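You operate a simulated robot arm through the tools that you are given. There is no shell and no other tool. Be economical: measure what you need, move in short steps, check, and stop when the job is done.

Carry out the task below with a simulated two-armed robot. There is one attempt and no reset: what you move stays moved.

Task
Set the flow controller to 20 and rinse, put it on the steel stand and switch it on.
Fine: hold it while you work the controls. Set down upright: flow controller.
Where things are to end (x, y in the base frame): flow controller within 6 cm of [50, -129].

It is judged by the outcome, as a careful person would: the job done as asked, and still so three seconds after it is handed in. It fails if anything else is knocked over, pushed out of place, dropped, spilled or broken.

Robot
Two 7-joint arms with two-finger parallel grippers on one trunk, on a base that drives. Base frame: it is fixed to the floor where the robot stands at the start and does not move with it; the origin is under the middle of the robot, x ahead of it, y to its left, z up. Readings come in cm, degrees, newtons and seconds.
The left shoulder is at the start at [5, 18.7, 113.5], the right one opposite. With the tool pointing down near the work surface each hand reaches from about 10 to 66 cm from the robot's upright axis, wherever it stands, measured 20 degrees to its own side. Places, roughly: flow dial [50, -10, 90]; mode switch [50, -10, 90]; on-off button [40, -10, 90]; steel stand [60, -130, 80]. Payload 3.43 kg a hand.
Tool frame (each hand has its own): the origin (TCP) lies between the finger pads and is the grasp point; the fingertips stand 3 cm ahead of it; z points along the fingers, y is the line along which they close. The gripper opens to 9.4 cm. The fingers are 2.8 cm wide and 1 cm thick; the gripper's body (5 by 9.6 cm) begins 5.5 cm behind the TCP.
Orientation is that of the tool frame in the base frame, as [roll, pitch, yaw] about the fixed x, y, z axes, in that order (R = Rz(yaw) Ry(pitch) Rx(roll)). With the fingers straight down and closing along the base's y, the tool's x points along the base's -x, its y along +y and its z along -z.

Tools
- The arms move only by the tool arm_command. It takes "left_deltas", "right_deltas" or both (then of equal length, played together; a hand with none holds still); each is a list of rows, each an object of numbers (a shift or turn left out is 0, a gripper value left out holds the last): "rx", "ry", "rz": the turn, a rotation vector about the base's x, y, z in degrees; "tx", "ty", "tz": the shift along the base's x, y, z in cm; "jaw": the opening, from 0 (shut) to 1 (fully open). In form: [{"rx": .., "ry": .., "rz": .., "tx": .., "ty": .., "tz": .., "jaw": ..}, ...]. A call has 1 to 20 rows; each row is the pose to reach, as a shift and turn from the pose commanded when the call began. Rows are played at 5 a second. More than 5 cm and 8.6 degrees between two rows, or a gripper value outside its range, and nothing of the call is played. Where a pose cannot be reached the arm comes as near as it can. A force on the tool above 70 N (or 10 N above the force at the start of the call, whichever is more), or a blocked arm, ends the call early, and 0.2 s more pass. Each finger travels about 15.3 cm/s and halts on what it meets, pressing with about 32 N; the grip force reading is that of the motor and also rises with nothing between the fingers. The clock runs only during rows and for 0.2 s after the last one: add rows that repeat a pose to give the fingers time. The reply holds the time, the measured pose of the TCP, the force on the tool along the base axes, the opening and the grip force, in the units named above and with some noise, with the torque about the TCP (base axes, N m) and any sound that the robot's microphone picked up, and new pictures: "pictures" is both (left out), scene, wrist or none (wrist: the cameras of the hands that moved).
- Cameras (640 x 400 px; columns grow to the right, rows downward): "scene" is now at [14.32, -3.15, 130.51]; the picture's right is [-0.35, -0.94, 0.00], its down [-0.46, 0.17, -0.87] and it looks along [0.81, -0.30, -0.50] (base axes); focal length 214 px, centre (320, 200). "left" rides on the left gripper at [7.6, -1.4, -10.3] in its tool frame; the picture's right is [0.18, 0.98, 0.00], its down [-0.75, 0.14, -0.64] and it looks along [-0.63, 0.12, 0.77] (tool axes); focal length 243 px, centre (320, 200). "right" rides on the right gripper at [7.6, 1.4, -10.3] in its tool frame; the picture's right is [-0.18, 0.98, 0.00], its down [-0.75, -0.14, -0.64] and it looks along [-0.63, -0.12, 0.77] (tool axes); focal length 243 px, centre (320, 200). There is no depth. A picture from a camera that has moved, and an enlarged one, comes with that camera's place and axes in the base frame and with its lens.
- move_column(by): slides the trunk up (or, below 0, down) by that many cm; the arms and the scene camera ride with it, the base frame stays. It gives what a move gives, with no picture.
- steer(legs): drives the robot by 1 to 6 legs, each [ahead, left, turn to the left] in cm, cm and degrees, along the robot's own axes; the way and the turn of a leg run together, so that a leg with both is an arc; at most 150 cm and 180 degrees a leg. The arms and the cameras ride along, it lands a little off, and it stops where it bumps. It gives what a move gives, and a new picture of the scene camera.
- turn_head(pan, tilt): turns the head with the scene camera to pan (to the left, within 80 degrees either way) and tilt (down, from -29 to 69), counted from straight ahead of the robot. It gives what a move gives, and a new picture of the scene camera.
- enlarge(camera, box): a new picture of the part [left, top, right, bottom] of that camera's present view, enlarged. It takes no simulated time.
- sign_off(): hands the job in; it is judged then, once.

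Work in short steps. Places have to be worked out from the pictures, the camera data and where the tool is seen: move nearer, look again, correct. Check each grasp and each placing, and mend what went wrong. You have 120 turns and 260 pictures in all, those below and enlarged ones among them. Open the grippers and draw the arms clear of the work before you hand the job in, unless the task says otherwise; then end with one line.

The tools are called after "Request:" as name(argument=value, ...) on one line, values as JSON. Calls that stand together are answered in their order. arm_command: Moves the arms, as the interface text tells. Its arguments: {"type":"object","properties":{"left_deltas":{"type":"array","items":{"type":"object","properties":{"rx":{"type":"number"},"ry":{"type":"number"},"rz":{"type":"number"},"tx":{"type":"number"},"ty":{"type":"number"},"tz":{"type":"number"},"jaw":{"type":"number"}}}},"right_deltas":{"type":"array","items":{"type":"object","properties":{"rx":{"type":"number"},"ry":{"type":"number"},"rz":{"type":"number"},"tx":{"type":"number"},"ty":{"type":"number"},"tz":{"type":"number"},"jaw":{"type":"number"}}}},"pictures":{"type":"string","enum":["both","scene","wrist","none"]}},"required":[]} The other tools are called the same way: move_column (by) slides the trunk up or down; steer (legs) drives the base; turn_head (pan, tilt) turns the head that bears the scene camera; enlarge (camera, box) takes an enlarged picture of a part of a camera's view; sign_off () hands the job in.

At the start:

```text
time: 0.0
left_eef_pos: [40.15, 4.31, 121.54]
left_tcp_rot: [180.0, 0.0, -179.9]
left_ft_force: [-1.0, -0.6, -0.1]
left_torque: [-0.02, 0.03, -0.01]
left_grip_width: 9.41
left_grasp_force: 0.0
right_eef_pos: [38.12, -26.51, 120.7]
right_tcp_rot: [180.0, 0.0, 179.9]
right_ft_force: [-0.1, -0.1, 0.0]
right_torque: [-0.01, -0.02, 0.01]
right_grip_width: 9.4
right_grasp_force: 0.1
trunk travel left (down, up): [-35.0, 8.2]
robot x, y, heading: [0.13, -0.16, -0.2]
head pan, tilt: [-20.4, 29.7]
```

scene: 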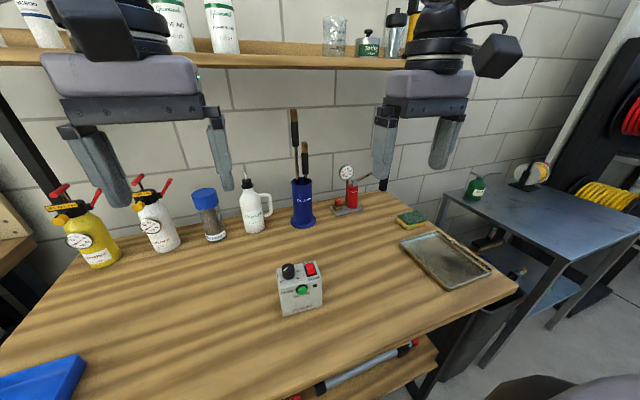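
right: 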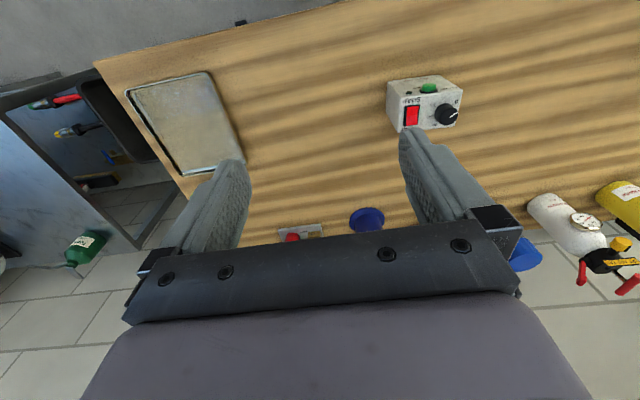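
left: 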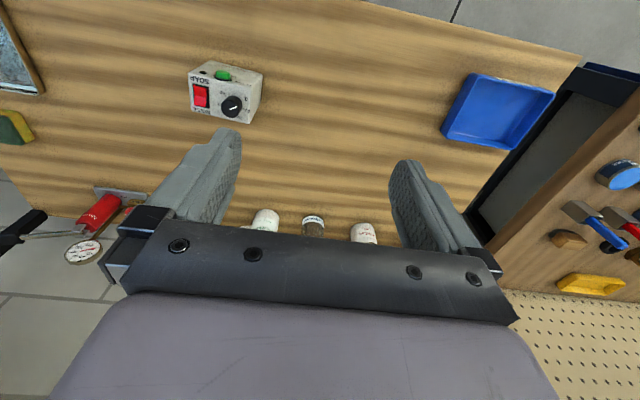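

The flow controller is the small box in the middle of the bench. I enlarge views of it to read the dial and the switch.

Request:
enlarge(camera="scene", box=[260, 250, 340, 325])

Request:
enlarge(camera="left", box=[180, 50, 276, 130])

Request:
enlarge(camera="right", box=[376, 65, 472, 135])

```text
5.33 times, centred on (300, 288) of scene
camera zoom: at [14.32, -3.15, 130.51], right [-0.35, -0.94, 0.0], down [-0.46, 0.17, -0.87], along [0.81, -0.3, -0.5], focal length 1144 px, centre (427, -267)
```

zoom: 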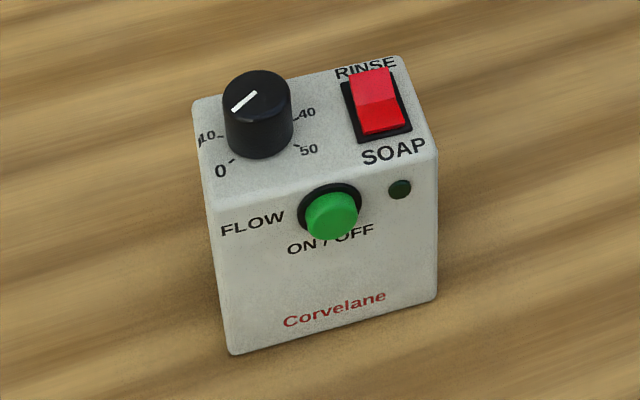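

```text
5.00 times, centred on (228, 90) of left
camera zoom: at [32.38, 2.95, 131.89], right [-0.18, 0.98, 0.0], down [0.75, 0.14, 0.64], along [0.63, 0.12, -0.77], focal length 1213 px, centre (780, 750)
```

zoom: 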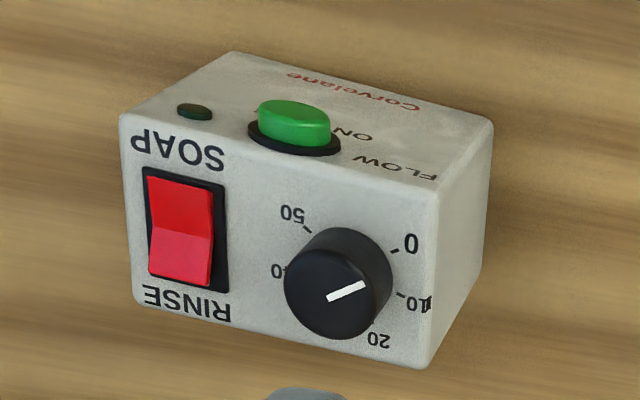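

```text
5.71 times, centred on (424, 100) of right
camera zoom: at [30.45, -24.96, 131.0], right [0.18, 0.98, 0.0], down [0.75, -0.14, 0.64], along [0.63, -0.12, -0.77], focal length 1386 px, centre (-274, 771)
```

zoom: 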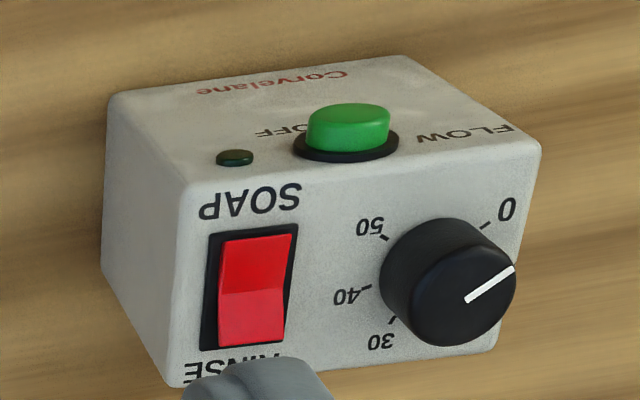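

The box stands near [47.7, -10.3], about 9.3 wide (y), 5.5 deep (x) and 9.5 tall. I'll bring the right hand round to point left and 30° downward, closing along x, to hold it low from its right side.

Request:
arm_command(right_deltas=[{"rx": 3.34, "ry": 3.34, "rz": -5.78, "tx": 0.7, "ty": -0.5, "tz": -1}, {"rx": 6.68, "ry": 6.68, "rz": -11.56, "tx": 1.4, "ty": -1, "tz": -2}, {"rx": 10.01, "ry": 10.01, "rz": -17.34, "tx": 2.1, "ty": -1.6, "tz": -3}, {"rx": 13.35, "ry": 13.35, "rz": -23.12, "tx": 2.7, "ty": -2.1, "tz": -4}, {"rx": 16.69, "ry": 16.69, "rz": -28.9, "tx": 3.4, "ty": -2.7, "tz": -5}, {"rx": 20.03, "ry": 20.03, "rz": -34.68, "tx": 4.1, "ty": -3.2, "tz": -6}, {"rx": 23.37, "ry": 23.37, "rz": -40.47, "tx": 4.8, "ty": -3.8, "tz": -7}, {"rx": 26.7, "ry": 26.7, "rz": -46.25, "tx": 5.5, "ty": -4.3, "tz": -8}, {"rx": 30.04, "ry": 30.04, "rz": -52.03, "tx": 6.2, "ty": -4.8, "tz": -9}, {"rx": 33.38, "ry": 33.38, "rz": -57.81, "tx": 6.9, "ty": -5.4, "tz": -10}, {"rx": 36.72, "ry": 36.72, "rz": -63.59, "tx": 7.5, "ty": -5.9, "tz": -11}, {"rx": 40.05, "ry": 40.05, "rz": -69.37, "tx": 8.2, "ty": -6.4, "tz": -12}, {"rx": 43.39, "ry": 43.39, "rz": -75.15, "tx": 8.9, "ty": -7, "tz": -13}, {"rx": 46.73, "ry": 46.73, "rz": -80.93, "tx": 9.6, "ty": -7.5, "tz": -14}, {"rx": 46.73, "ry": 46.73, "rz": -80.93, "tx": 9.6, "ty": -7.5, "tz": -14}])

```text
time: 3.2
left_eef_pos: [40.15, 4.41, 121.71]
left_tcp_rot: [-180.0, -0.1, -179.9]
left_ft_force: [0.6, -0.4, -0.7]
left_torque: [0.0, -0.01, -0.01]
left_grip_width: 9.38
left_grasp_force: 0.0
right_eef_pos: [47.78, -34.07, 106.9]
right_tcp_rot: [-180.0, -60.1, 89.8]
right_ft_force: [0.0, 0.8, 0.7]
right_torque: [0.0, -0.01, 0.03]
right_grip_width: 9.39
right_grasp_force: 0.1
trunk travel left (down, up): [-35.0, 8.2]
robot x, y, heading: [0.0, -0.23, -0.1]
head pan, tilt: [-20.4, 29.7]
camera scene: at [14.32, -3.13, 130.51], right [-0.35, -0.94, 0.0], down [-0.46, 0.17, -0.87], along [0.81, -0.3, -0.5], focal length 214 px, centre (320, 200)
camera right: at [49.07, -39.07, 118.56], right [0.98, -0.09, -0.16], down [-0.14, -0.93, -0.33], along [-0.12, 0.35, -0.93], focal length 243 px, centre (320, 200)
```

scene: 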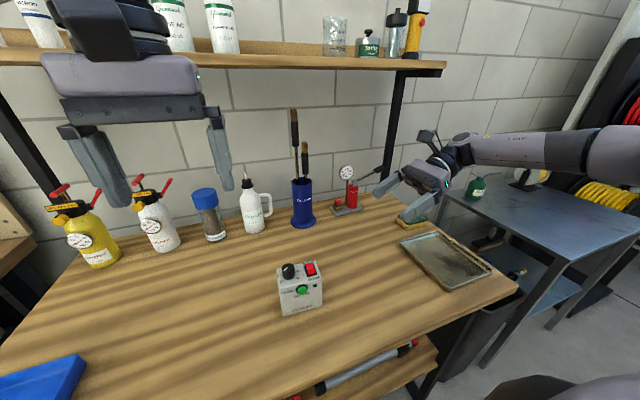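
right: 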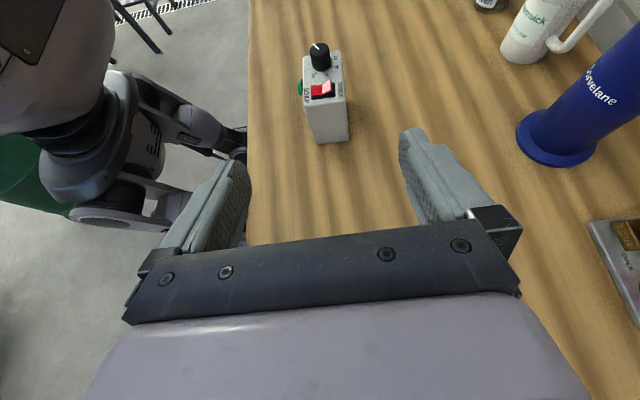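

Right-hand view puts the box's right face at x 44.6–50.3, y −14.7. I lower the right hand beside it.

Request:
arm_command(right_deltas=[{"rz": -1, "tx": -0.1, "ty": 1, "tz": -4}, {"rz": -2, "tx": -0.2, "ty": 2, "tz": -8}, {"rz": -3, "tx": -0.3, "ty": 3, "tz": -12}, {"rz": -4, "tx": -0.3, "ty": 4, "tz": -16}, {"rz": -4, "tx": -0.3, "ty": 6, "tz": -18.5}, {"rz": -4, "tx": -0.3, "ty": 7, "tz": -20}, {"rz": -4, "tx": -0.3, "ty": 7, "tz": -20}])

```text
time: 4.8
left_eef_pos: [40.16, 4.41, 121.59]
left_tcp_rot: [-180.0, 0.0, -179.9]
left_ft_force: [-1.4, 0.8, 0.4]
left_torque: [0.0, 0.01, -0.01]
left_grip_width: 9.42
left_grasp_force: 0.2
right_eef_pos: [46.28, -26.72, 88.37]
right_tcp_rot: [179.8, -59.9, 86.1]
right_ft_force: [-0.5, 0.0, -0.2]
right_torque: [-0.01, 0.01, 0.0]
right_grip_width: 9.39
right_grasp_force: 0.1
right hand out of reach, approached as far as the arm can: row 5, 6, 7
trunk travel left (down, up): [-35.0, 8.2]
robot x, y, heading: [-0.04, 0.22, -0.1]
head pan, tilt: [-20.4, 29.7]
camera scene: at [14.31, -3.15, 130.51], right [-0.35, -0.94, 0.0], down [-0.46, 0.17, -0.87], along [0.81, -0.3, -0.5], focal length 214 px, centre (320, 200)
camera right: at [47.29, -31.87, 100.16], right [0.97, -0.16, -0.16], down [-0.21, -0.92, -0.33], along [-0.09, 0.36, -0.93], focal length 243 px, centre (320, 200)
```

scene: 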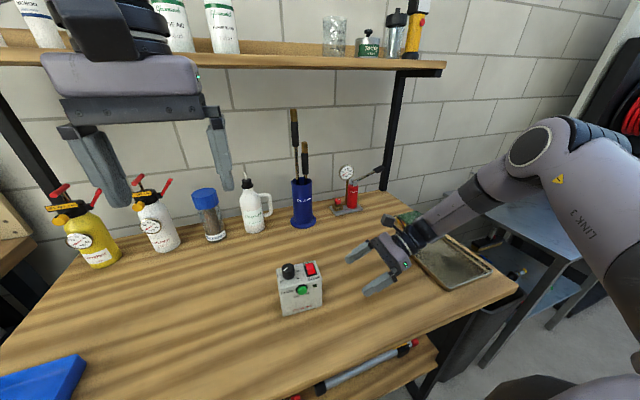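
right: 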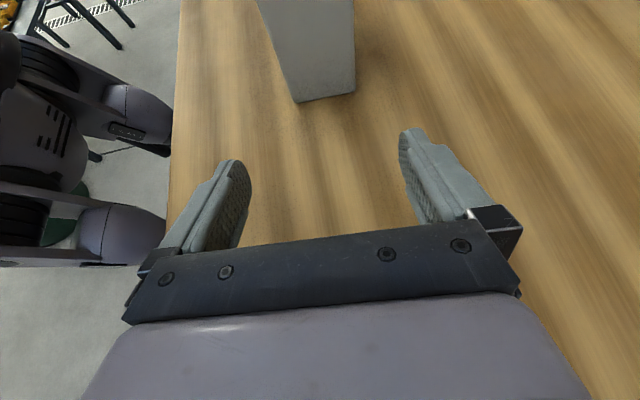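

The right arm is at its reach limit here, so I raise the hand first and then lower the trunk to bring the shoulder closer.

Request:
arm_command(right_deltas=[{"ty": -1, "tz": 4}, {"ty": -1, "tz": 8}, {"ty": -1, "tz": 12}, {"ty": -1, "tz": 15}, {"ty": -1, "tz": 15}], pictures="none")

Request:
move_column(by=-14)

```text
time: 6.0
left_eef_pos: [40.04, 4.37, 121.52]
left_tcp_rot: [-180.0, 0.1, -179.9]
left_ft_force: [0.4, -0.9, -0.1]
left_torque: [0.01, 0.04, 0.03]
left_grip_width: 9.4
left_grasp_force: 0.0
right_eef_pos: [46.29, -27.89, 103.71]
right_tcp_rot: [-180.0, -60.0, 86.0]
right_ft_force: [0.6, 0.9, 0.6]
right_torque: [0.0, 0.0, 0.03]
right_grip_width: 9.41
right_grasp_force: 0.1
trunk travel left (down, up): [-35.0, 8.2]
robot x, y, heading: [-0.05, -0.13, 0.0]
head pan, tilt: [-20.4, 29.7]
```

```text
time: 7.7
left_eef_pos: [40.11, 4.44, 107.53]
left_tcp_rot: [-180.0, 0.1, -179.9]
left_ft_force: [0.5, 0.2, 0.0]
left_torque: [0.04, 0.03, -0.01]
left_grip_width: 9.42
left_grasp_force: 0.1
right_eef_pos: [46.32, -27.71, 89.58]
right_tcp_rot: [180.0, -60.0, 86.0]
right_ft_force: [0.7, -0.7, 1.3]
right_torque: [0.0, 0.02, -0.02]
right_grip_width: 9.41
right_grasp_force: 0.1
trunk travel left (down, up): [-21.0, 22.2]
robot x, y, heading: [-0.27, 0.03, -0.1]
head pan, tilt: [-20.4, 29.7]
```

Now I try the low pre-grasp pose again, about 8 cm short of the box.

Request:
arm_command(right_deltas=[{"tx": 0.3, "ty": 1, "tz": -1}, {"tx": 0.6, "ty": 3, "tz": -2.5}, {"tx": 0.6, "ty": 5, "tz": -2.8}, {"tx": 0.6, "ty": 5, "tz": -2.8}])

```text
time: 8.7
left_eef_pos: [40.11, 4.46, 107.57]
left_tcp_rot: [-180.0, 0.0, -179.8]
left_ft_force: [1.0, -0.5, -0.8]
left_torque: [-0.01, -0.01, 0.01]
left_grip_width: 9.43
left_grasp_force: 0.1
right_eef_pos: [46.83, -22.85, 86.88]
right_tcp_rot: [180.0, -60.0, 85.9]
right_ft_force: [-0.6, 0.1, -0.5]
right_torque: [0.0, -0.02, 0.03]
right_grip_width: 9.4
right_grasp_force: 0.0
trunk travel left (down, up): [-21.0, 22.2]
robot x, y, heading: [0.16, -0.15, -0.2]
head pan, tilt: [-20.4, 29.7]
camera scene: at [14.32, -3.14, 116.51], right [-0.35, -0.94, 0.0], down [-0.46, 0.17, -0.87], along [0.81, -0.3, -0.5], focal length 214 px, centre (320, 200)
camera right: at [47.83, -27.96, 98.53], right [0.97, -0.16, -0.16], down [-0.21, -0.92, -0.33], along [-0.09, 0.36, -0.93], focal length 243 px, centre (320, 200)
```

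scene: 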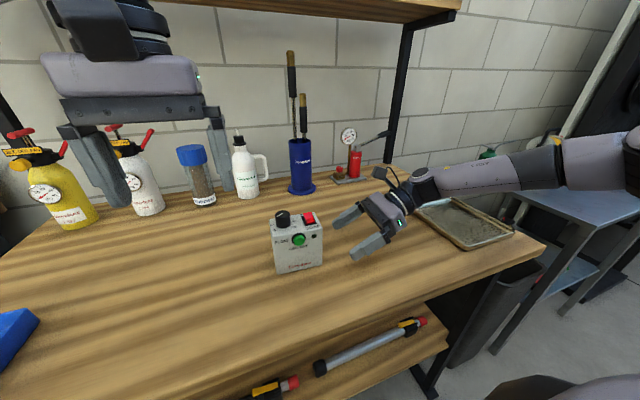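
right: 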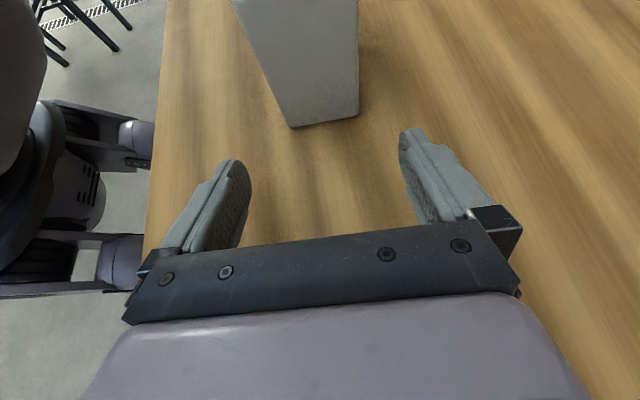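

Reachable now. The box's right face is at x 44.8–50.5, y ≈ −15, and the fingers are centred on it, so I slide in to y = −13.5.

Request:
arm_command(right_deltas=[{"rz": -1, "tx": 0.4, "ty": 3, "tz": -0.2}, {"rz": -1.5, "tx": 0.7, "ty": 6, "tz": -0.4}, {"rz": -1.5, "tx": 0.9, "ty": 9.3, "tz": -0.4}, {"rz": -1.5, "tx": 0.9, "ty": 9.3, "tz": -0.4}])

```text
time: 9.7
left_eef_pos: [40.18, 4.36, 107.57]
left_tcp_rot: [180.0, 0.0, -179.9]
left_ft_force: [-0.2, -0.4, -0.3]
left_torque: [0.01, 0.01, -0.01]
left_grip_width: 9.37
left_grasp_force: 0.0
right_eef_pos: [47.6, -13.48, 86.45]
right_tcp_rot: [-179.9, -60.0, 84.4]
right_ft_force: [0.4, 0.3, -0.3]
right_torque: [-0.03, -0.01, -0.02]
right_grip_width: 9.39
right_grasp_force: 0.1
trunk travel left (down, up): [-21.0, 22.2]
robot x, y, heading: [-0.17, 0.38, 0.1]
head pan, tilt: [-20.4, 29.7]
camera scene: at [14.32, -3.14, 116.51], right [-0.35, -0.94, 0.0], down [-0.46, 0.17, -0.87], along [0.81, -0.3, -0.5], focal length 214 px, centre (320, 200)
camera right: at [48.47, -18.59, 98.07], right [0.97, -0.19, -0.16], down [-0.23, -0.91, -0.33], along [-0.08, 0.36, -0.93], focal length 243 px, centre (320, 200)
```

scene: 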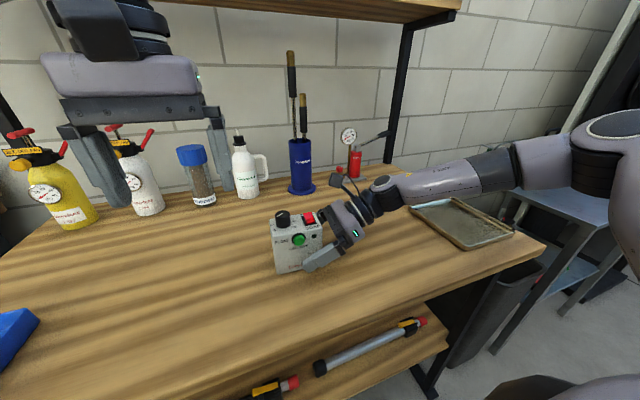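
right: 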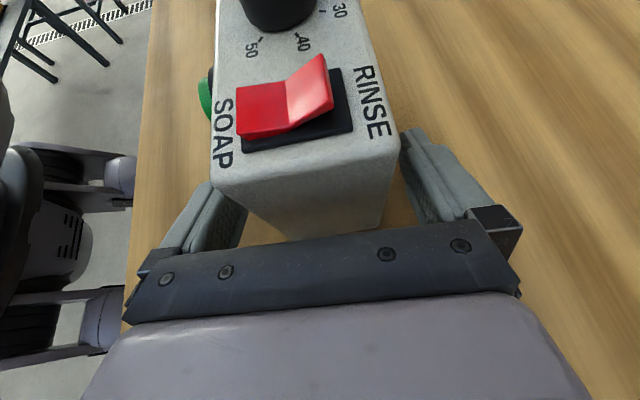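

The fingers straddle the box and the rocker is clearly down on SOAP, so its far (RINSE) half must be pressed. I close the right hand.

Request:
arm_command(right_deltas=[{"jaw": 0.75}, {"jaw": 0.62}, {"jaw": 0.4}, {"jaw": 0.4}, {"jaw": 0.4}])

Request:
enlarge(camera="scene", box=[250, 195, 370, 280])

```text
time: 10.9
left_eef_pos: [40.18, 4.3, 107.62]
left_tcp_rot: [180.0, 0.0, -179.8]
left_ft_force: [-0.4, 0.5, -0.6]
left_torque: [0.0, 0.01, -0.01]
left_grip_width: 9.39
left_grasp_force: 0.0
right_eef_pos: [47.54, -13.48, 86.33]
right_tcp_rot: [180.0, -59.9, 84.5]
right_ft_force: [0.0, -0.1, 1.0]
right_torque: [0.05, 0.1, 0.09]
right_grip_width: 6.41
right_grasp_force: 32.6
trunk travel left (down, up): [-21.0, 22.2]
robot x, y, heading: [0.13, -0.28, -0.2]
head pan, tilt: [-20.4, 29.7]
camera scene: at [14.32, -3.14, 116.51], right [-0.35, -0.94, 0.0], down [-0.46, 0.17, -0.87], along [0.81, -0.3, -0.5], focal length 214 px, centre (320, 200)
camera right: at [48.47, -18.63, 98.09], right [0.97, -0.19, -0.16], down [-0.23, -0.91, -0.33], along [-0.08, 0.36, -0.93], focal length 243 px, centre (320, 200)
```

scene: 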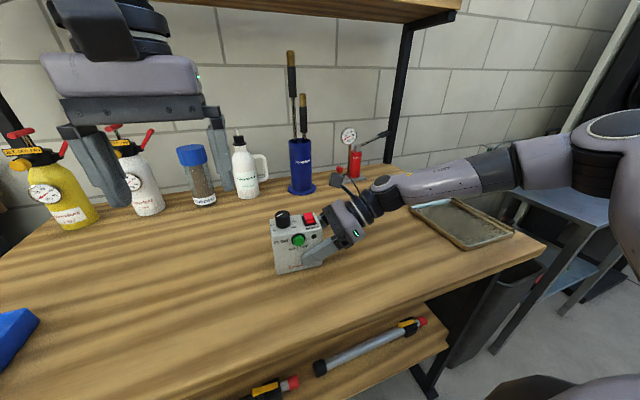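
right: 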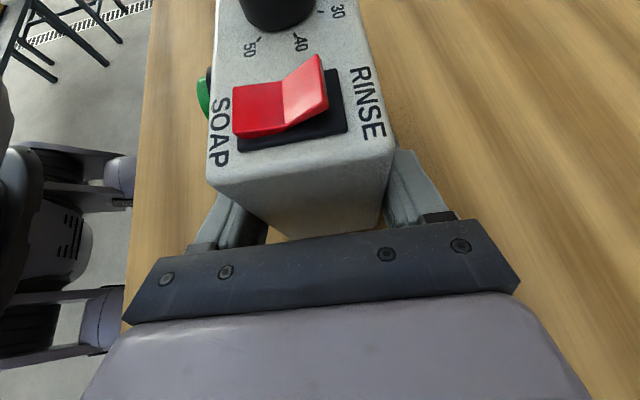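

```text
4.71 times, centred on (310, 238) of scene
camera zoom: at [14.32, -3.14, 116.51], right [-0.35, -0.94, 0.0], down [-0.46, 0.17, -0.87], along [0.81, -0.3, -0.5], focal length 1009 px, centre (367, 24)
```

zoom: 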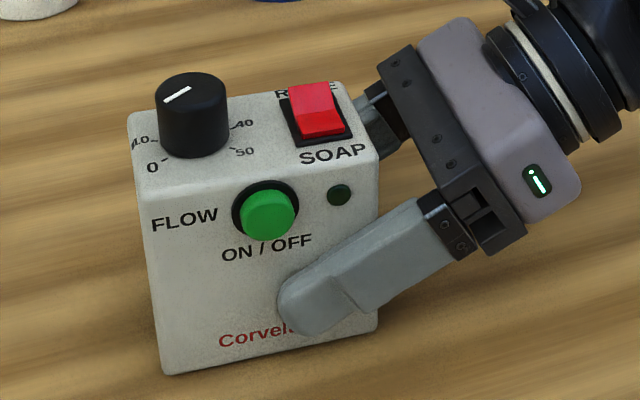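

Held (6.4 cm, 33 N). I judge the dial at about [48, −8.2], top z ≈ 94.2, and the box top at z ≈ 91.8. I bring the left hand above the dial, turned −60°, half open.

Request:
arm_command(left_deltas=[{"rz": -7.5, "tx": 1, "ty": -1.6, "tz": 0, "jaw": 0.8}, {"rz": -15, "tx": 2, "ty": -3.2, "tz": 0, "jaw": 0.6}, {"rz": -22.5, "tx": 3, "ty": -4.8, "tz": 0, "jaw": 0.55}, {"rz": -30, "tx": 4, "ty": -6.4, "tz": 0}, {"rz": -37.5, "tx": 5, "ty": -8, "tz": 0}, {"rz": -45, "tx": 6, "ty": -9.6, "tz": -1}, {"rz": -52.5, "tx": 7, "ty": -11.2, "tz": -2}, {"rz": -60, "tx": 7.8, "ty": -12.5, "tz": -3}, {"rz": -60, "tx": 7.8, "ty": -12.5, "tz": -3}])

Request:
enlarge(camera="left", box=[200, 40, 440, 240])

```text
time: 13.1
left_eef_pos: [49.97, -2.82, 106.42]
left_tcp_rot: [-178.3, 2.7, 127.0]
left_ft_force: [0.4, 0.6, -0.1]
left_torque: [0.01, -0.01, -0.05]
left_grip_width: 5.17
left_grasp_force: 0.2
left hand out of reach, approached as far as the arm can: row 8, 9
right_eef_pos: [47.63, -13.53, 86.33]
right_tcp_rot: [180.0, -60.1, 84.4]
right_ft_force: [0.2, -0.1, 1.0]
right_torque: [-0.05, 0.06, 0.05]
right_grip_width: 6.42
right_grasp_force: 32.1
trunk travel left (down, up): [-21.0, 22.2]
robot x, y, heading: [-0.31, -0.28, -0.2]
head pan, tilt: [-20.4, 29.7]
stopped in row 9 (left hand): the arm was blocked; the commanded pose is now the measured one
camera scene: at [14.32, -3.14, 116.51], right [-0.35, -0.94, 0.0], down [-0.46, 0.17, -0.87], along [0.81, -0.3, -0.5], focal length 214 px, centre (320, 200)
camera left: at [44.03, 2.98, 116.34], right [0.67, 0.74, -0.04], down [0.56, -0.48, 0.67], along [0.48, -0.48, -0.74], focal length 243 px, centre (320, 200)
```

scene: 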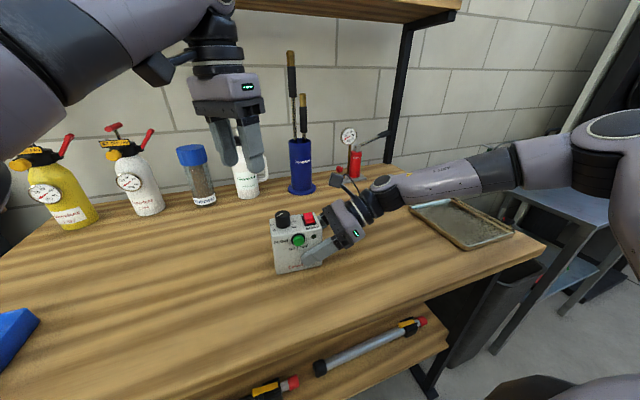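
left: 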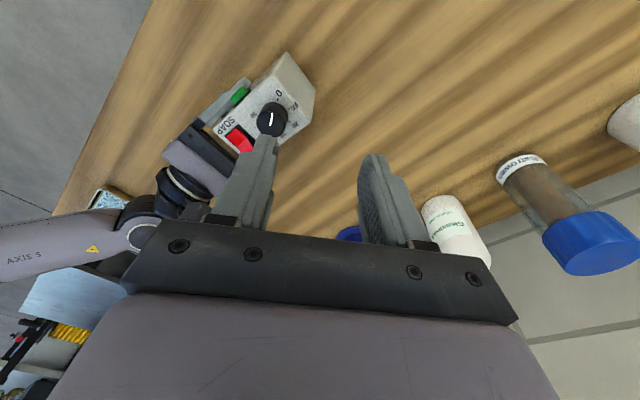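

```text
2.00 times, centred on (320, 140) of left
camera zoom: at [44.03, 2.98, 116.34], right [0.67, 0.74, -0.04], down [0.56, -0.48, 0.67], along [0.48, -0.48, -0.74], focal length 485 px, centre (320, 320)
```

zoom: 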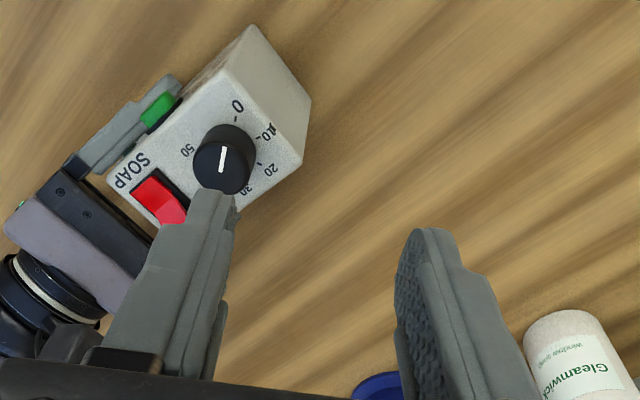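

The −60° turn is beyond the left arm's reach there. I return that hand to its natural yaw near 180° and back it off; I'll do the rocker first, then the dial in short regrasped turns.

Request:
arm_command(left_deltas=[{"rz": 7.5, "tx": -1, "ty": 0.8, "tz": 1}, {"rz": 15, "tx": -2, "ty": 1.6, "tz": 1}, {"rz": 22.5, "tx": -3, "ty": 2, "tz": 1}, {"rz": 30, "tx": -4, "ty": 2, "tz": 1, "jaw": 0.3}, {"rz": 37.5, "tx": -4, "ty": 2, "tz": 1, "jaw": 0}, {"rz": 45, "tx": -4, "ty": 2, "tz": 1}, {"rz": 53, "tx": -4, "ty": 2, "tz": 1}, {"rz": 53, "tx": -4, "ty": 2, "tz": 1}], pictures="none")

```text
time: 14.9
left_eef_pos: [45.89, -1.05, 107.47]
left_tcp_rot: [-178.5, 2.7, 179.9]
left_ft_force: [0.7, -0.1, -0.2]
left_torque: [0.01, -0.03, -0.01]
left_grip_width: 0.02
left_grasp_force: 32.2
right_eef_pos: [47.56, -13.61, 86.28]
right_tcp_rot: [180.0, -60.0, 84.5]
right_ft_force: [-1.6, 0.4, 1.0]
right_torque: [0.06, 0.16, 0.08]
right_grip_width: 6.4
right_grasp_force: 32.3
trunk travel left (down, up): [-21.0, 22.2]
robot x, y, heading: [-0.15, -0.26, 0.1]
head pan, tilt: [-20.4, 29.7]
```

Next, the left hand (shut) tilts 30° so it leans away from the right wrist, and goes above the RINSE half of the rocker.

Request:
arm_command(left_deltas=[{"rx": -7, "ry": 0.7, "tx": 0.8, "ty": -2, "tz": -1}, {"rx": -14, "ry": 1.4, "tx": 1.6, "ty": -4, "tz": -2}, {"rx": -21, "ry": 2, "tx": 2.4, "ty": -6, "tz": -3.5}, {"rx": -28.5, "ry": 2.7, "tx": 3.2, "ty": -8.5, "tz": -5}, {"rx": -28.5, "ry": 2.7, "tx": 3.8, "ty": -11.6, "tz": -7.5}, {"rx": -28.5, "ry": 2.7, "tx": 3.8, "ty": -11.6, "tz": -7.5}])

Request:
enlarge(camera="scene", box=[240, 150, 400, 280])

Request:
enlarge(camera="right", box=[180, 0, 420, 160])

```text
time: 16.3
left_eef_pos: [49.59, -12.8, 99.87]
left_tcp_rot: [-149.8, -0.1, -179.7]
left_ft_force: [0.2, -0.2, -0.2]
left_torque: [0.02, 0.0, -0.01]
left_grip_width: 0.0
left_grasp_force: 32.1
right_eef_pos: [47.7, -13.51, 86.39]
right_tcp_rot: [180.0, -60.0, 84.5]
right_ft_force: [0.2, -0.3, 0.5]
right_torque: [-0.03, 0.06, 0.0]
right_grip_width: 6.41
right_grasp_force: 32.2
trunk travel left (down, up): [-21.0, 22.2]
robot x, y, heading: [0.21, 0.32, -0.3]
head pan, tilt: [-20.4, 29.7]
camera scene: at [14.32, -3.15, 116.51], right [-0.35, -0.94, 0.0], down [-0.46, 0.17, -0.87], along [0.81, -0.3, -0.5], focal length 214 px, centre (320, 200)
camera left: at [41.88, -8.81, 109.51], right [-0.19, 0.85, -0.49], down [0.75, 0.45, 0.48], along [0.63, -0.28, -0.72], focal length 243 px, centre (320, 200)
```

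scene: 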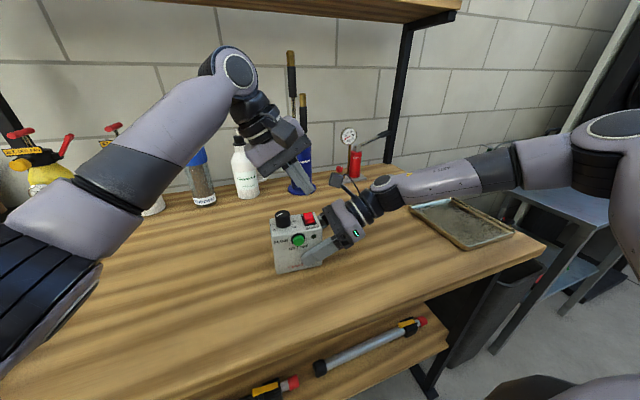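
left: 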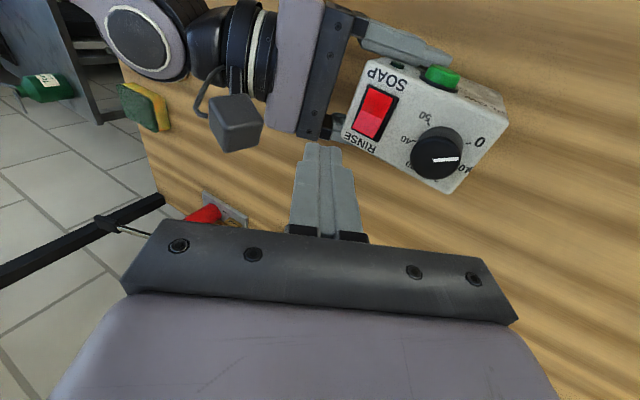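

```text
3.08 times, centred on (320, 215) of scene
camera zoom: at [14.32, -3.15, 116.51], right [-0.35, -0.94, 0.0], down [-0.46, 0.17, -0.87], along [0.81, -0.3, -0.5], focal length 660 px, centre (320, 154)
```

zoom: 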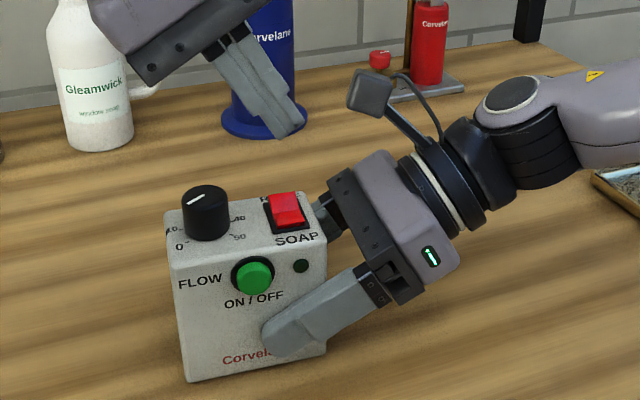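

```text
2.50 times, centred on (300, 80) of right
camera zoom: at [48.49, -18.65, 98.1], right [0.97, -0.19, -0.16], down [-0.23, -0.91, -0.33], along [-0.08, 0.36, -0.93], focal length 606 px, centre (370, 500)
```

zoom: 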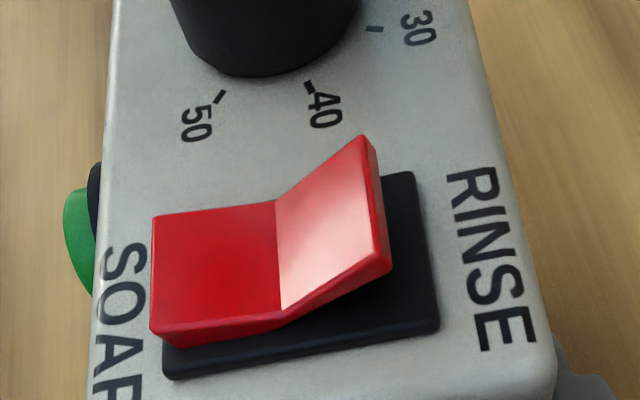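

Right-hand view: the raised RINSE end is about [48.9, −13.3, 93]. The left fingertip's lowest edge is above it at z ≈ 96.8; I come down 4.2 cm in small steps.

Request:
arm_command(left_deltas=[{"tx": -0.4, "tz": -2}, {"tx": -0.4, "tz": -3.2}, {"tx": -0.4, "tz": -3.6}, {"tx": -0.4, "tz": -3.9}, {"tx": -0.4, "tz": -4.2}, {"tx": -0.4, "tz": -4.2}], pictures="none")

Request:
enlarge(camera="right", box=[180, 0, 420, 160])

```text
time: 17.7
left_eef_pos: [49.22, -12.78, 95.68]
left_tcp_rot: [-149.9, -0.1, -179.6]
left_ft_force: [-0.3, 0.0, 2.1]
left_torque: [0.02, 0.03, -0.01]
left_grip_width: 0.0
left_grasp_force: 31.9
right_eef_pos: [47.63, -13.53, 86.33]
right_tcp_rot: [180.0, -60.0, 84.6]
right_ft_force: [0.2, -0.3, 0.4]
right_torque: [0.01, 0.19, 0.11]
right_grip_width: 6.38
right_grasp_force: 32.0
trunk travel left (down, up): [-21.0, 22.2]
robot x, y, heading: [-0.02, 0.13, -0.1]
head pan, tilt: [-20.4, 29.7]
```

```text
2.50 times, centred on (300, 80) of right
camera zoom: at [48.46, -18.64, 98.09], right [0.97, -0.19, -0.16], down [-0.23, -0.91, -0.33], along [-0.08, 0.36, -0.93], focal length 606 px, centre (370, 500)
```

zoom: 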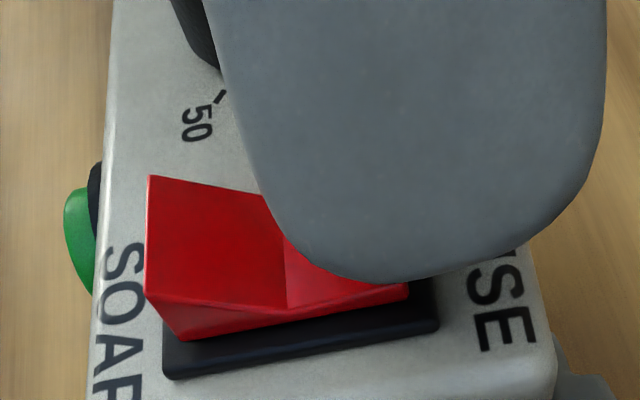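

The SOAP end has risen, so the rocker is tipping to RINSE. I press 0.5 cm further to be sure, then lift and look.

Request:
arm_command(left_deltas=[{"tz": -0.3}, {"tz": -0.5}, {"tz": 0.5}, {"tz": 3}, {"tz": 5, "ty": 1}, {"tz": 6, "ty": 3}, {"tz": 6, "ty": 3}], pictures="none")

Request:
enlarge(camera="right", box=[180, 0, 420, 160])

Request:
enlarge(camera="left", box=[300, 40, 540, 200])

```text
time: 19.3
left_eef_pos: [49.19, -9.79, 101.67]
left_tcp_rot: [-149.9, -0.1, -179.6]
left_ft_force: [-0.7, -0.2, -0.2]
left_torque: [-0.03, 0.0, -0.01]
left_grip_width: 0.01
left_grasp_force: 32.8
right_eef_pos: [47.61, -13.51, 86.45]
right_tcp_rot: [-180.0, -59.9, 84.5]
right_ft_force: [-0.5, 0.5, 0.9]
right_torque: [-0.12, 0.11, -0.01]
right_grip_width: 6.43
right_grasp_force: 31.7
trunk travel left (down, up): [-21.0, 22.2]
robot x, y, heading: [-0.03, -0.26, -0.1]
head pan, tilt: [-20.4, 29.7]
```

```text
2.50 times, centred on (300, 80) of right
camera zoom: at [48.48, -18.63, 98.1], right [0.97, -0.19, -0.16], down [-0.23, -0.91, -0.33], along [-0.08, 0.36, -0.93], focal length 606 px, centre (370, 500)
```

zoom: 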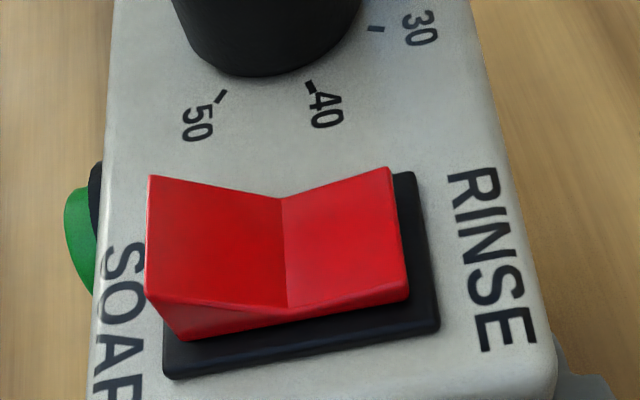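

```text
2.50 times, centred on (420, 120) of left
camera zoom: at [41.47, -5.81, 111.46], right [-0.19, 0.85, -0.49], down [0.75, 0.45, 0.48], along [0.63, -0.28, -0.72], focal length 606 px, centre (70, 400)
```

zoom: 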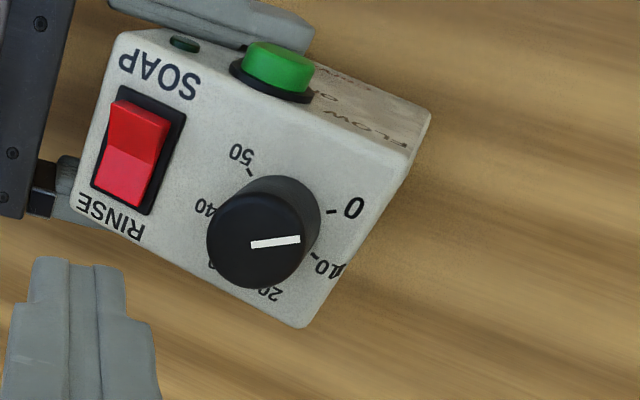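

The rocker now lies flat on the RINSE side. The dial pointer is at about 116° (value ≈ 2), centre [48.05, −8.25]; 20 should be near 22°, so about −94° of turning. I set the left hand upright above the dial.

Request:
arm_command(left_deltas=[{"rx": 7.5, "tx": -0.3, "ty": 0.4, "tz": 0}, {"rx": 15, "tx": -0.6, "ty": 0.8, "tz": 0}, {"rx": 22.5, "tx": -0.9, "ty": 1.2, "tz": 0}, {"rx": 29.9, "tx": -1.15, "ty": 1.55, "tz": -1, "jaw": 0.5}, {"rx": 29.9, "tx": -1.15, "ty": 1.55, "tz": -1, "jaw": 0.5}], pictures="none")

Request:
arm_command(left_deltas=[{"rz": 8}, {"rz": 16}, {"rz": 24}, {"rz": 32}, {"rz": 40}, {"rz": 45}, {"rz": 45}])

```text
time: 20.7
left_eef_pos: [50.21, -5.08, 101.89]
left_tcp_rot: [-177.7, 0.1, -175.9]
left_ft_force: [0.5, -0.6, 0.9]
left_torque: [0.03, 0.05, 0.0]
left_grip_width: 4.72
left_grasp_force: 0.1
right_eef_pos: [47.55, -13.42, 86.3]
right_tcp_rot: [-179.9, -60.0, 84.4]
right_ft_force: [0.2, -0.4, 0.4]
right_torque: [-0.12, 0.06, 0.03]
right_grip_width: 6.4
right_grasp_force: 32.5
trunk travel left (down, up): [-21.0, 22.2]
robot x, y, heading: [-0.13, -0.12, 0.2]
head pan, tilt: [-20.4, 29.7]
stopped in row 5 (left hand): the arm was blocked; the commanded pose is now the measured one
```

```text
time: 22.3
left_eef_pos: [50.46, -4.9, 102.03]
left_tcp_rot: [-177.8, 0.0, -130.3]
left_ft_force: [-0.4, 0.6, 0.0]
left_torque: [-0.02, 0.01, 0.03]
left_grip_width: 4.66
left_grasp_force: 0.0
right_eef_pos: [47.63, -13.41, 86.29]
right_tcp_rot: [-179.9, -60.0, 84.5]
right_ft_force: [0.2, -0.3, 0.6]
right_torque: [0.0, 0.08, 0.05]
right_grip_width: 6.41
right_grasp_force: 32.4
trunk travel left (down, up): [-21.0, 22.2]
robot x, y, heading: [-0.31, 0.13, -0.1]
head pan, tilt: [-20.4, 29.7]
camera scene: at [14.32, -3.14, 116.51], right [-0.35, -0.94, 0.0], down [-0.46, 0.17, -0.87], along [0.81, -0.3, -0.5], focal length 214 px, centre (320, 200)
camera left: at [46.13, -11.26, 112.38], right [-0.87, 0.5, -0.04], down [0.36, 0.68, 0.64], along [0.34, 0.54, -0.77], focal length 243 px, centre (320, 200)
```

scene: 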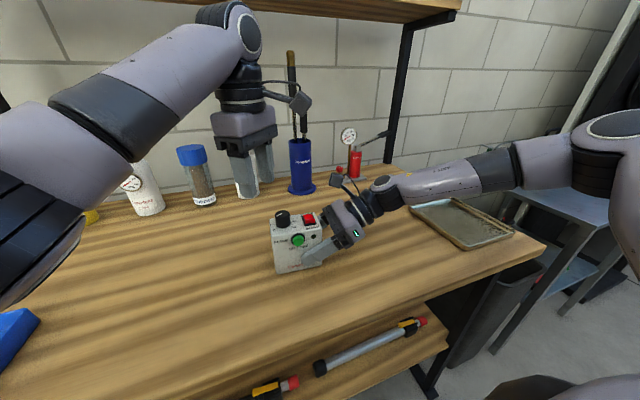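
left: 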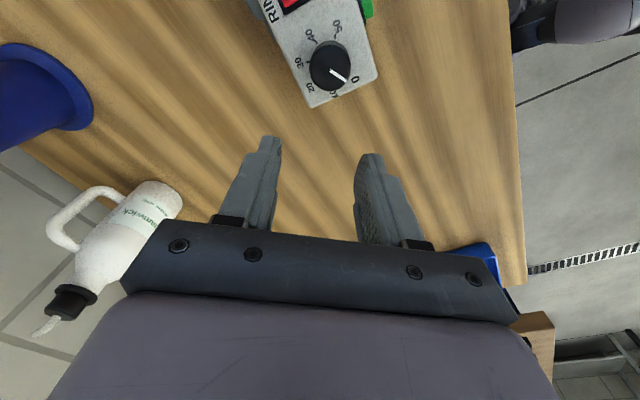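

The upright left hand can't quite reach the dial here. I'll move the left hand clear and then carry the box a few cm nearer and to the left with the right hand.

Request:
arm_command(left_deltas=[{"tx": -1.6, "ty": 2.4, "tz": 1.2, "rz": -8}, {"tx": -3.2, "ty": 4.8, "tz": 2.4, "rz": -16}, {"tx": -4.8, "ty": 7.2, "tz": 3.6, "rz": -24}, {"tx": -6.4, "ty": 9.6, "tz": 4.8, "rz": -32}, {"tx": -8, "ty": 12, "tz": 6, "rz": -40}, {"tx": -8, "ty": 12, "tz": 6, "rz": -46}, {"tx": -8, "ty": 12, "tz": 6, "rz": -46}], pictures="none")

Request:
arm_command(right_deltas=[{"tz": 1}, {"tz": 2}, {"tz": 2}], pictures="both")

```text
time: 23.9
left_eef_pos: [41.94, 6.76, 107.84]
left_tcp_rot: [-177.9, 0.3, -177.2]
left_ft_force: [0.1, -0.4, 0.0]
left_torque: [0.02, 0.0, 0.04]
left_grip_width: 4.69
left_grasp_force: 0.2
right_eef_pos: [47.67, -13.35, 86.37]
right_tcp_rot: [-180.0, -60.0, 84.6]
right_ft_force: [0.2, 0.3, 0.1]
right_torque: [0.04, 0.03, 0.06]
right_grip_width: 6.45
right_grasp_force: 32.0
trunk travel left (down, up): [-21.0, 22.2]
robot x, y, heading: [0.11, 0.01, 0.2]
head pan, tilt: [-20.4, 29.7]
```

```text
time: 24.7
left_eef_pos: [41.97, 6.68, 107.85]
left_tcp_rot: [-178.1, 0.2, -177.1]
left_ft_force: [-0.9, 0.0, 1.2]
left_torque: [0.0, 0.02, 0.0]
left_grip_width: 4.69
left_grasp_force: 0.1
right_eef_pos: [47.61, -13.4, 88.5]
right_tcp_rot: [180.0, -60.0, 84.5]
right_ft_force: [0.4, 0.4, -3.5]
right_torque: [-0.1, 0.01, 0.0]
right_grip_width: 6.4
right_grasp_force: 32.1
trunk travel left (down, up): [-21.0, 22.2]
robot x, y, heading: [-0.07, -0.14, 0.2]
head pan, tilt: [-20.4, 29.7]
camera scene: at [14.34, -3.15, 116.5], right [-0.35, -0.94, 0.0], down [-0.46, 0.17, -0.87], along [0.81, -0.3, -0.5], focal length 214 px, centre (320, 200)
camera right: at [48.51, -18.52, 100.15], right [0.97, -0.19, -0.16], down [-0.23, -0.92, -0.33], along [-0.08, 0.36, -0.93], focal length 243 px, centre (320, 200)
```

scene: 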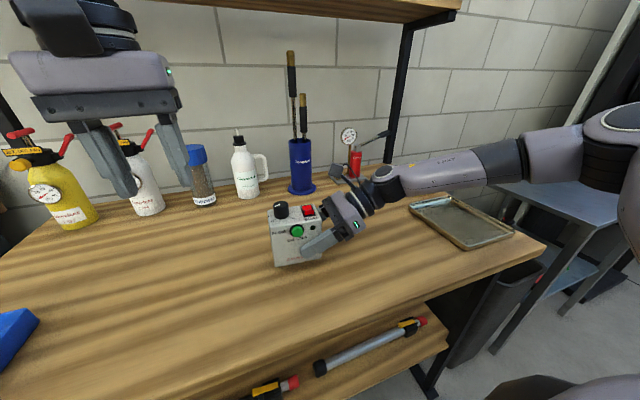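
right: 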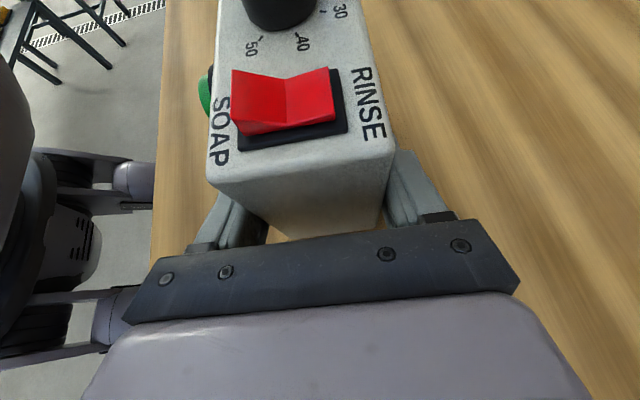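

The box hangs straight, weighing about 4 N. I carry it 5 cm nearer and 7 cm left, then set it down again while still holding it.

Request:
arm_command(right_deltas=[{"tx": -1.7, "ty": 2.3}, {"tx": -3.4, "ty": 4.6}, {"tx": -5, "ty": 7}, {"tx": -5, "ty": 7}, {"tx": -5, "ty": 7, "tz": -1}, {"tx": -5, "ty": 7, "tz": -1.7}, {"tx": -5, "ty": 7, "tz": -2}, {"tx": -5, "ty": 7, "tz": -2}])

```text
time: 26.5
left_eef_pos: [42.11, 6.69, 107.9]
left_tcp_rot: [-178.0, 0.1, -177.0]
left_ft_force: [0.5, 0.1, 0.4]
left_torque: [-0.02, 0.05, 0.02]
left_grip_width: 4.69
left_grasp_force: 0.0
right_eef_pos: [42.69, -6.52, 86.38]
right_tcp_rot: [180.0, -60.0, 84.5]
right_ft_force: [-1.2, -0.6, -1.9]
right_torque: [-0.01, 0.04, 0.02]
right_grip_width: 6.41
right_grasp_force: 32.0
trunk travel left (down, up): [-21.0, 22.2]
robot x, y, heading: [-0.09, 0.2, 0.1]
head pan, tilt: [-20.4, 29.7]
camera scene: at [14.33, -3.14, 116.51], right [-0.35, -0.94, 0.0], down [-0.46, 0.17, -0.87], along [0.81, -0.3, -0.5], focal length 214 px, centre (320, 200)
camera right: at [43.49, -11.62, 98.1], right [0.97, -0.19, -0.16], down [-0.23, -0.91, -0.33], along [-0.08, 0.36, -0.93], focal length 243 px, centre (320, 200)
```

scene: 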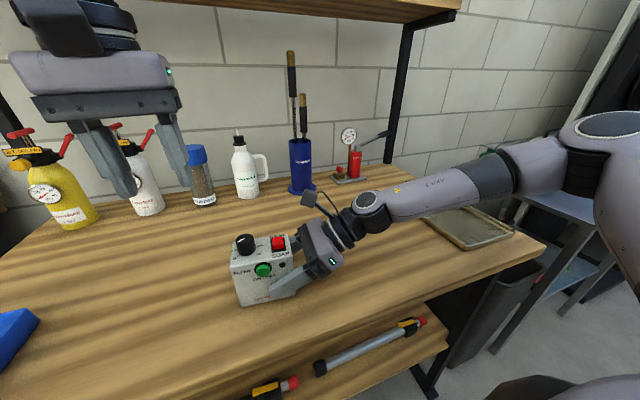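
right: 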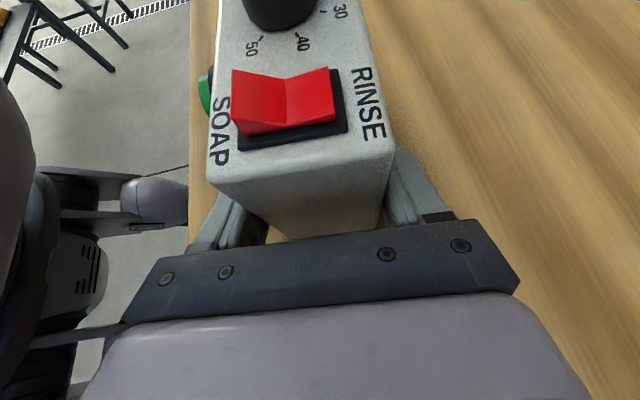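

Now the dial should be near [43.1, −1.3]. I bring the left hand over it with yaw turned +37° (room for the clockwise turn), and seat the box 0.15 cm firmer.

Request:
arm_command(left_deltas=[{"rx": 0.4, "rz": 7.4, "tx": 0.2, "ty": -1.6, "tz": -0.5}, {"rx": 0.8, "rz": 14.8, "tx": 0.4, "ty": -3.2, "tz": -1}, {"rx": 1.2, "rz": 22.2, "tx": 0.6, "ty": -4.8, "tz": -2}, {"rx": 1.6, "rz": 29.6, "tx": 0.8, "ty": -6.4, "tz": -4}, {"rx": 1.8, "rz": 37, "tx": 1.05, "ty": -8, "tz": -7}, {"rx": 1.8, "rz": 37, "tx": 1.05, "ty": -8, "tz": -8}, {"rx": 1.8, "rz": 37, "tx": 1.05, "ty": -8, "tz": -8}], right_deltas=[{"tz": -0.1}, {"tz": -0.15}, {"tz": -0.15}, {"tz": -0.15}, {"tz": -0.15}, {"tz": -0.15}, {"tz": -0.15}])

Request:
enlarge(camera="left", box=[220, 40, 460, 240])

```text
time: 28.1
left_eef_pos: [43.0, -1.3, 99.78]
left_tcp_rot: [-179.6, 1.0, -140.0]
left_ft_force: [0.0, 0.0, -0.2]
left_torque: [-0.01, 0.0, 0.02]
left_grip_width: 4.71
left_grasp_force: 0.0
right_eef_pos: [42.6, -6.45, 86.37]
right_tcp_rot: [179.7, -60.1, 84.6]
right_ft_force: [4.9, -5.0, 18.3]
right_torque: [-0.03, 0.45, 0.1]
right_grip_width: 6.39
right_grasp_force: 32.2
trunk travel left (down, up): [-21.0, 22.2]
robot x, y, heading: [-0.07, -0.15, -0.2]
head pan, tilt: [-20.4, 29.7]
camera scene: at [14.25, -3.17, 116.53], right [-0.35, -0.94, 0.0], down [-0.46, 0.17, -0.87], along [0.81, -0.3, -0.49], focal length 214 px, centre (320, 200)
camera right: at [43.44, -11.56, 98.09], right [0.97, -0.19, -0.16], down [-0.23, -0.91, -0.33], along [-0.08, 0.36, -0.93], focal length 243 px, centre (320, 200)
camera left: at [37.76, -7.4, 110.13], right [-0.77, 0.63, -0.01], down [0.48, 0.59, 0.65], along [0.42, 0.5, -0.76], focal length 243 px, centre (320, 200)
```

scene: 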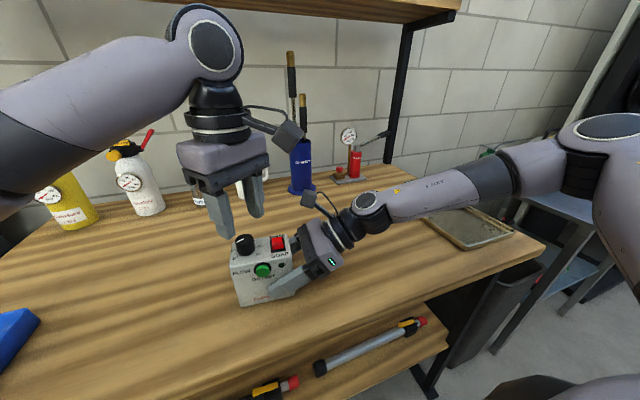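
right: 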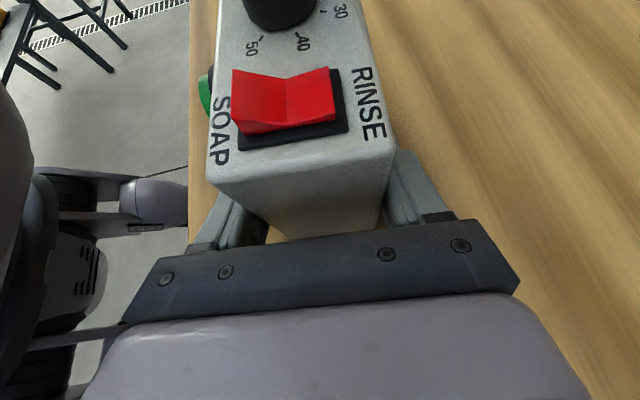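
left: 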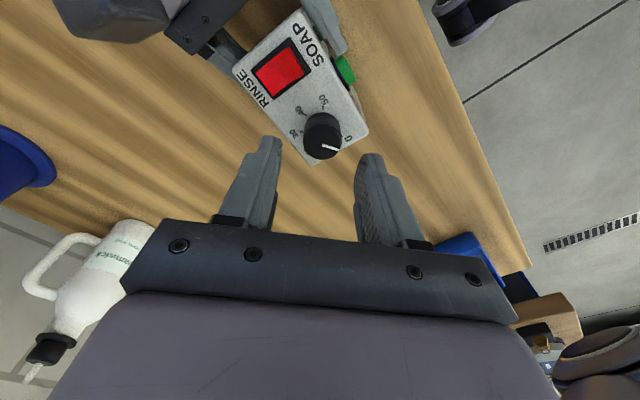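

```text
2.00 times, centred on (340, 140) of left
camera zoom: at [37.76, -7.4, 110.13], right [-0.77, 0.63, -0.01], down [0.48, 0.59, 0.65], along [0.42, 0.5, -0.76], focal length 485 px, centre (280, 320)
```

zoom: 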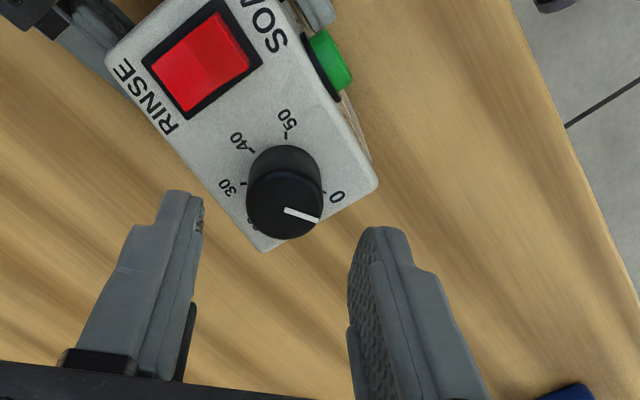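

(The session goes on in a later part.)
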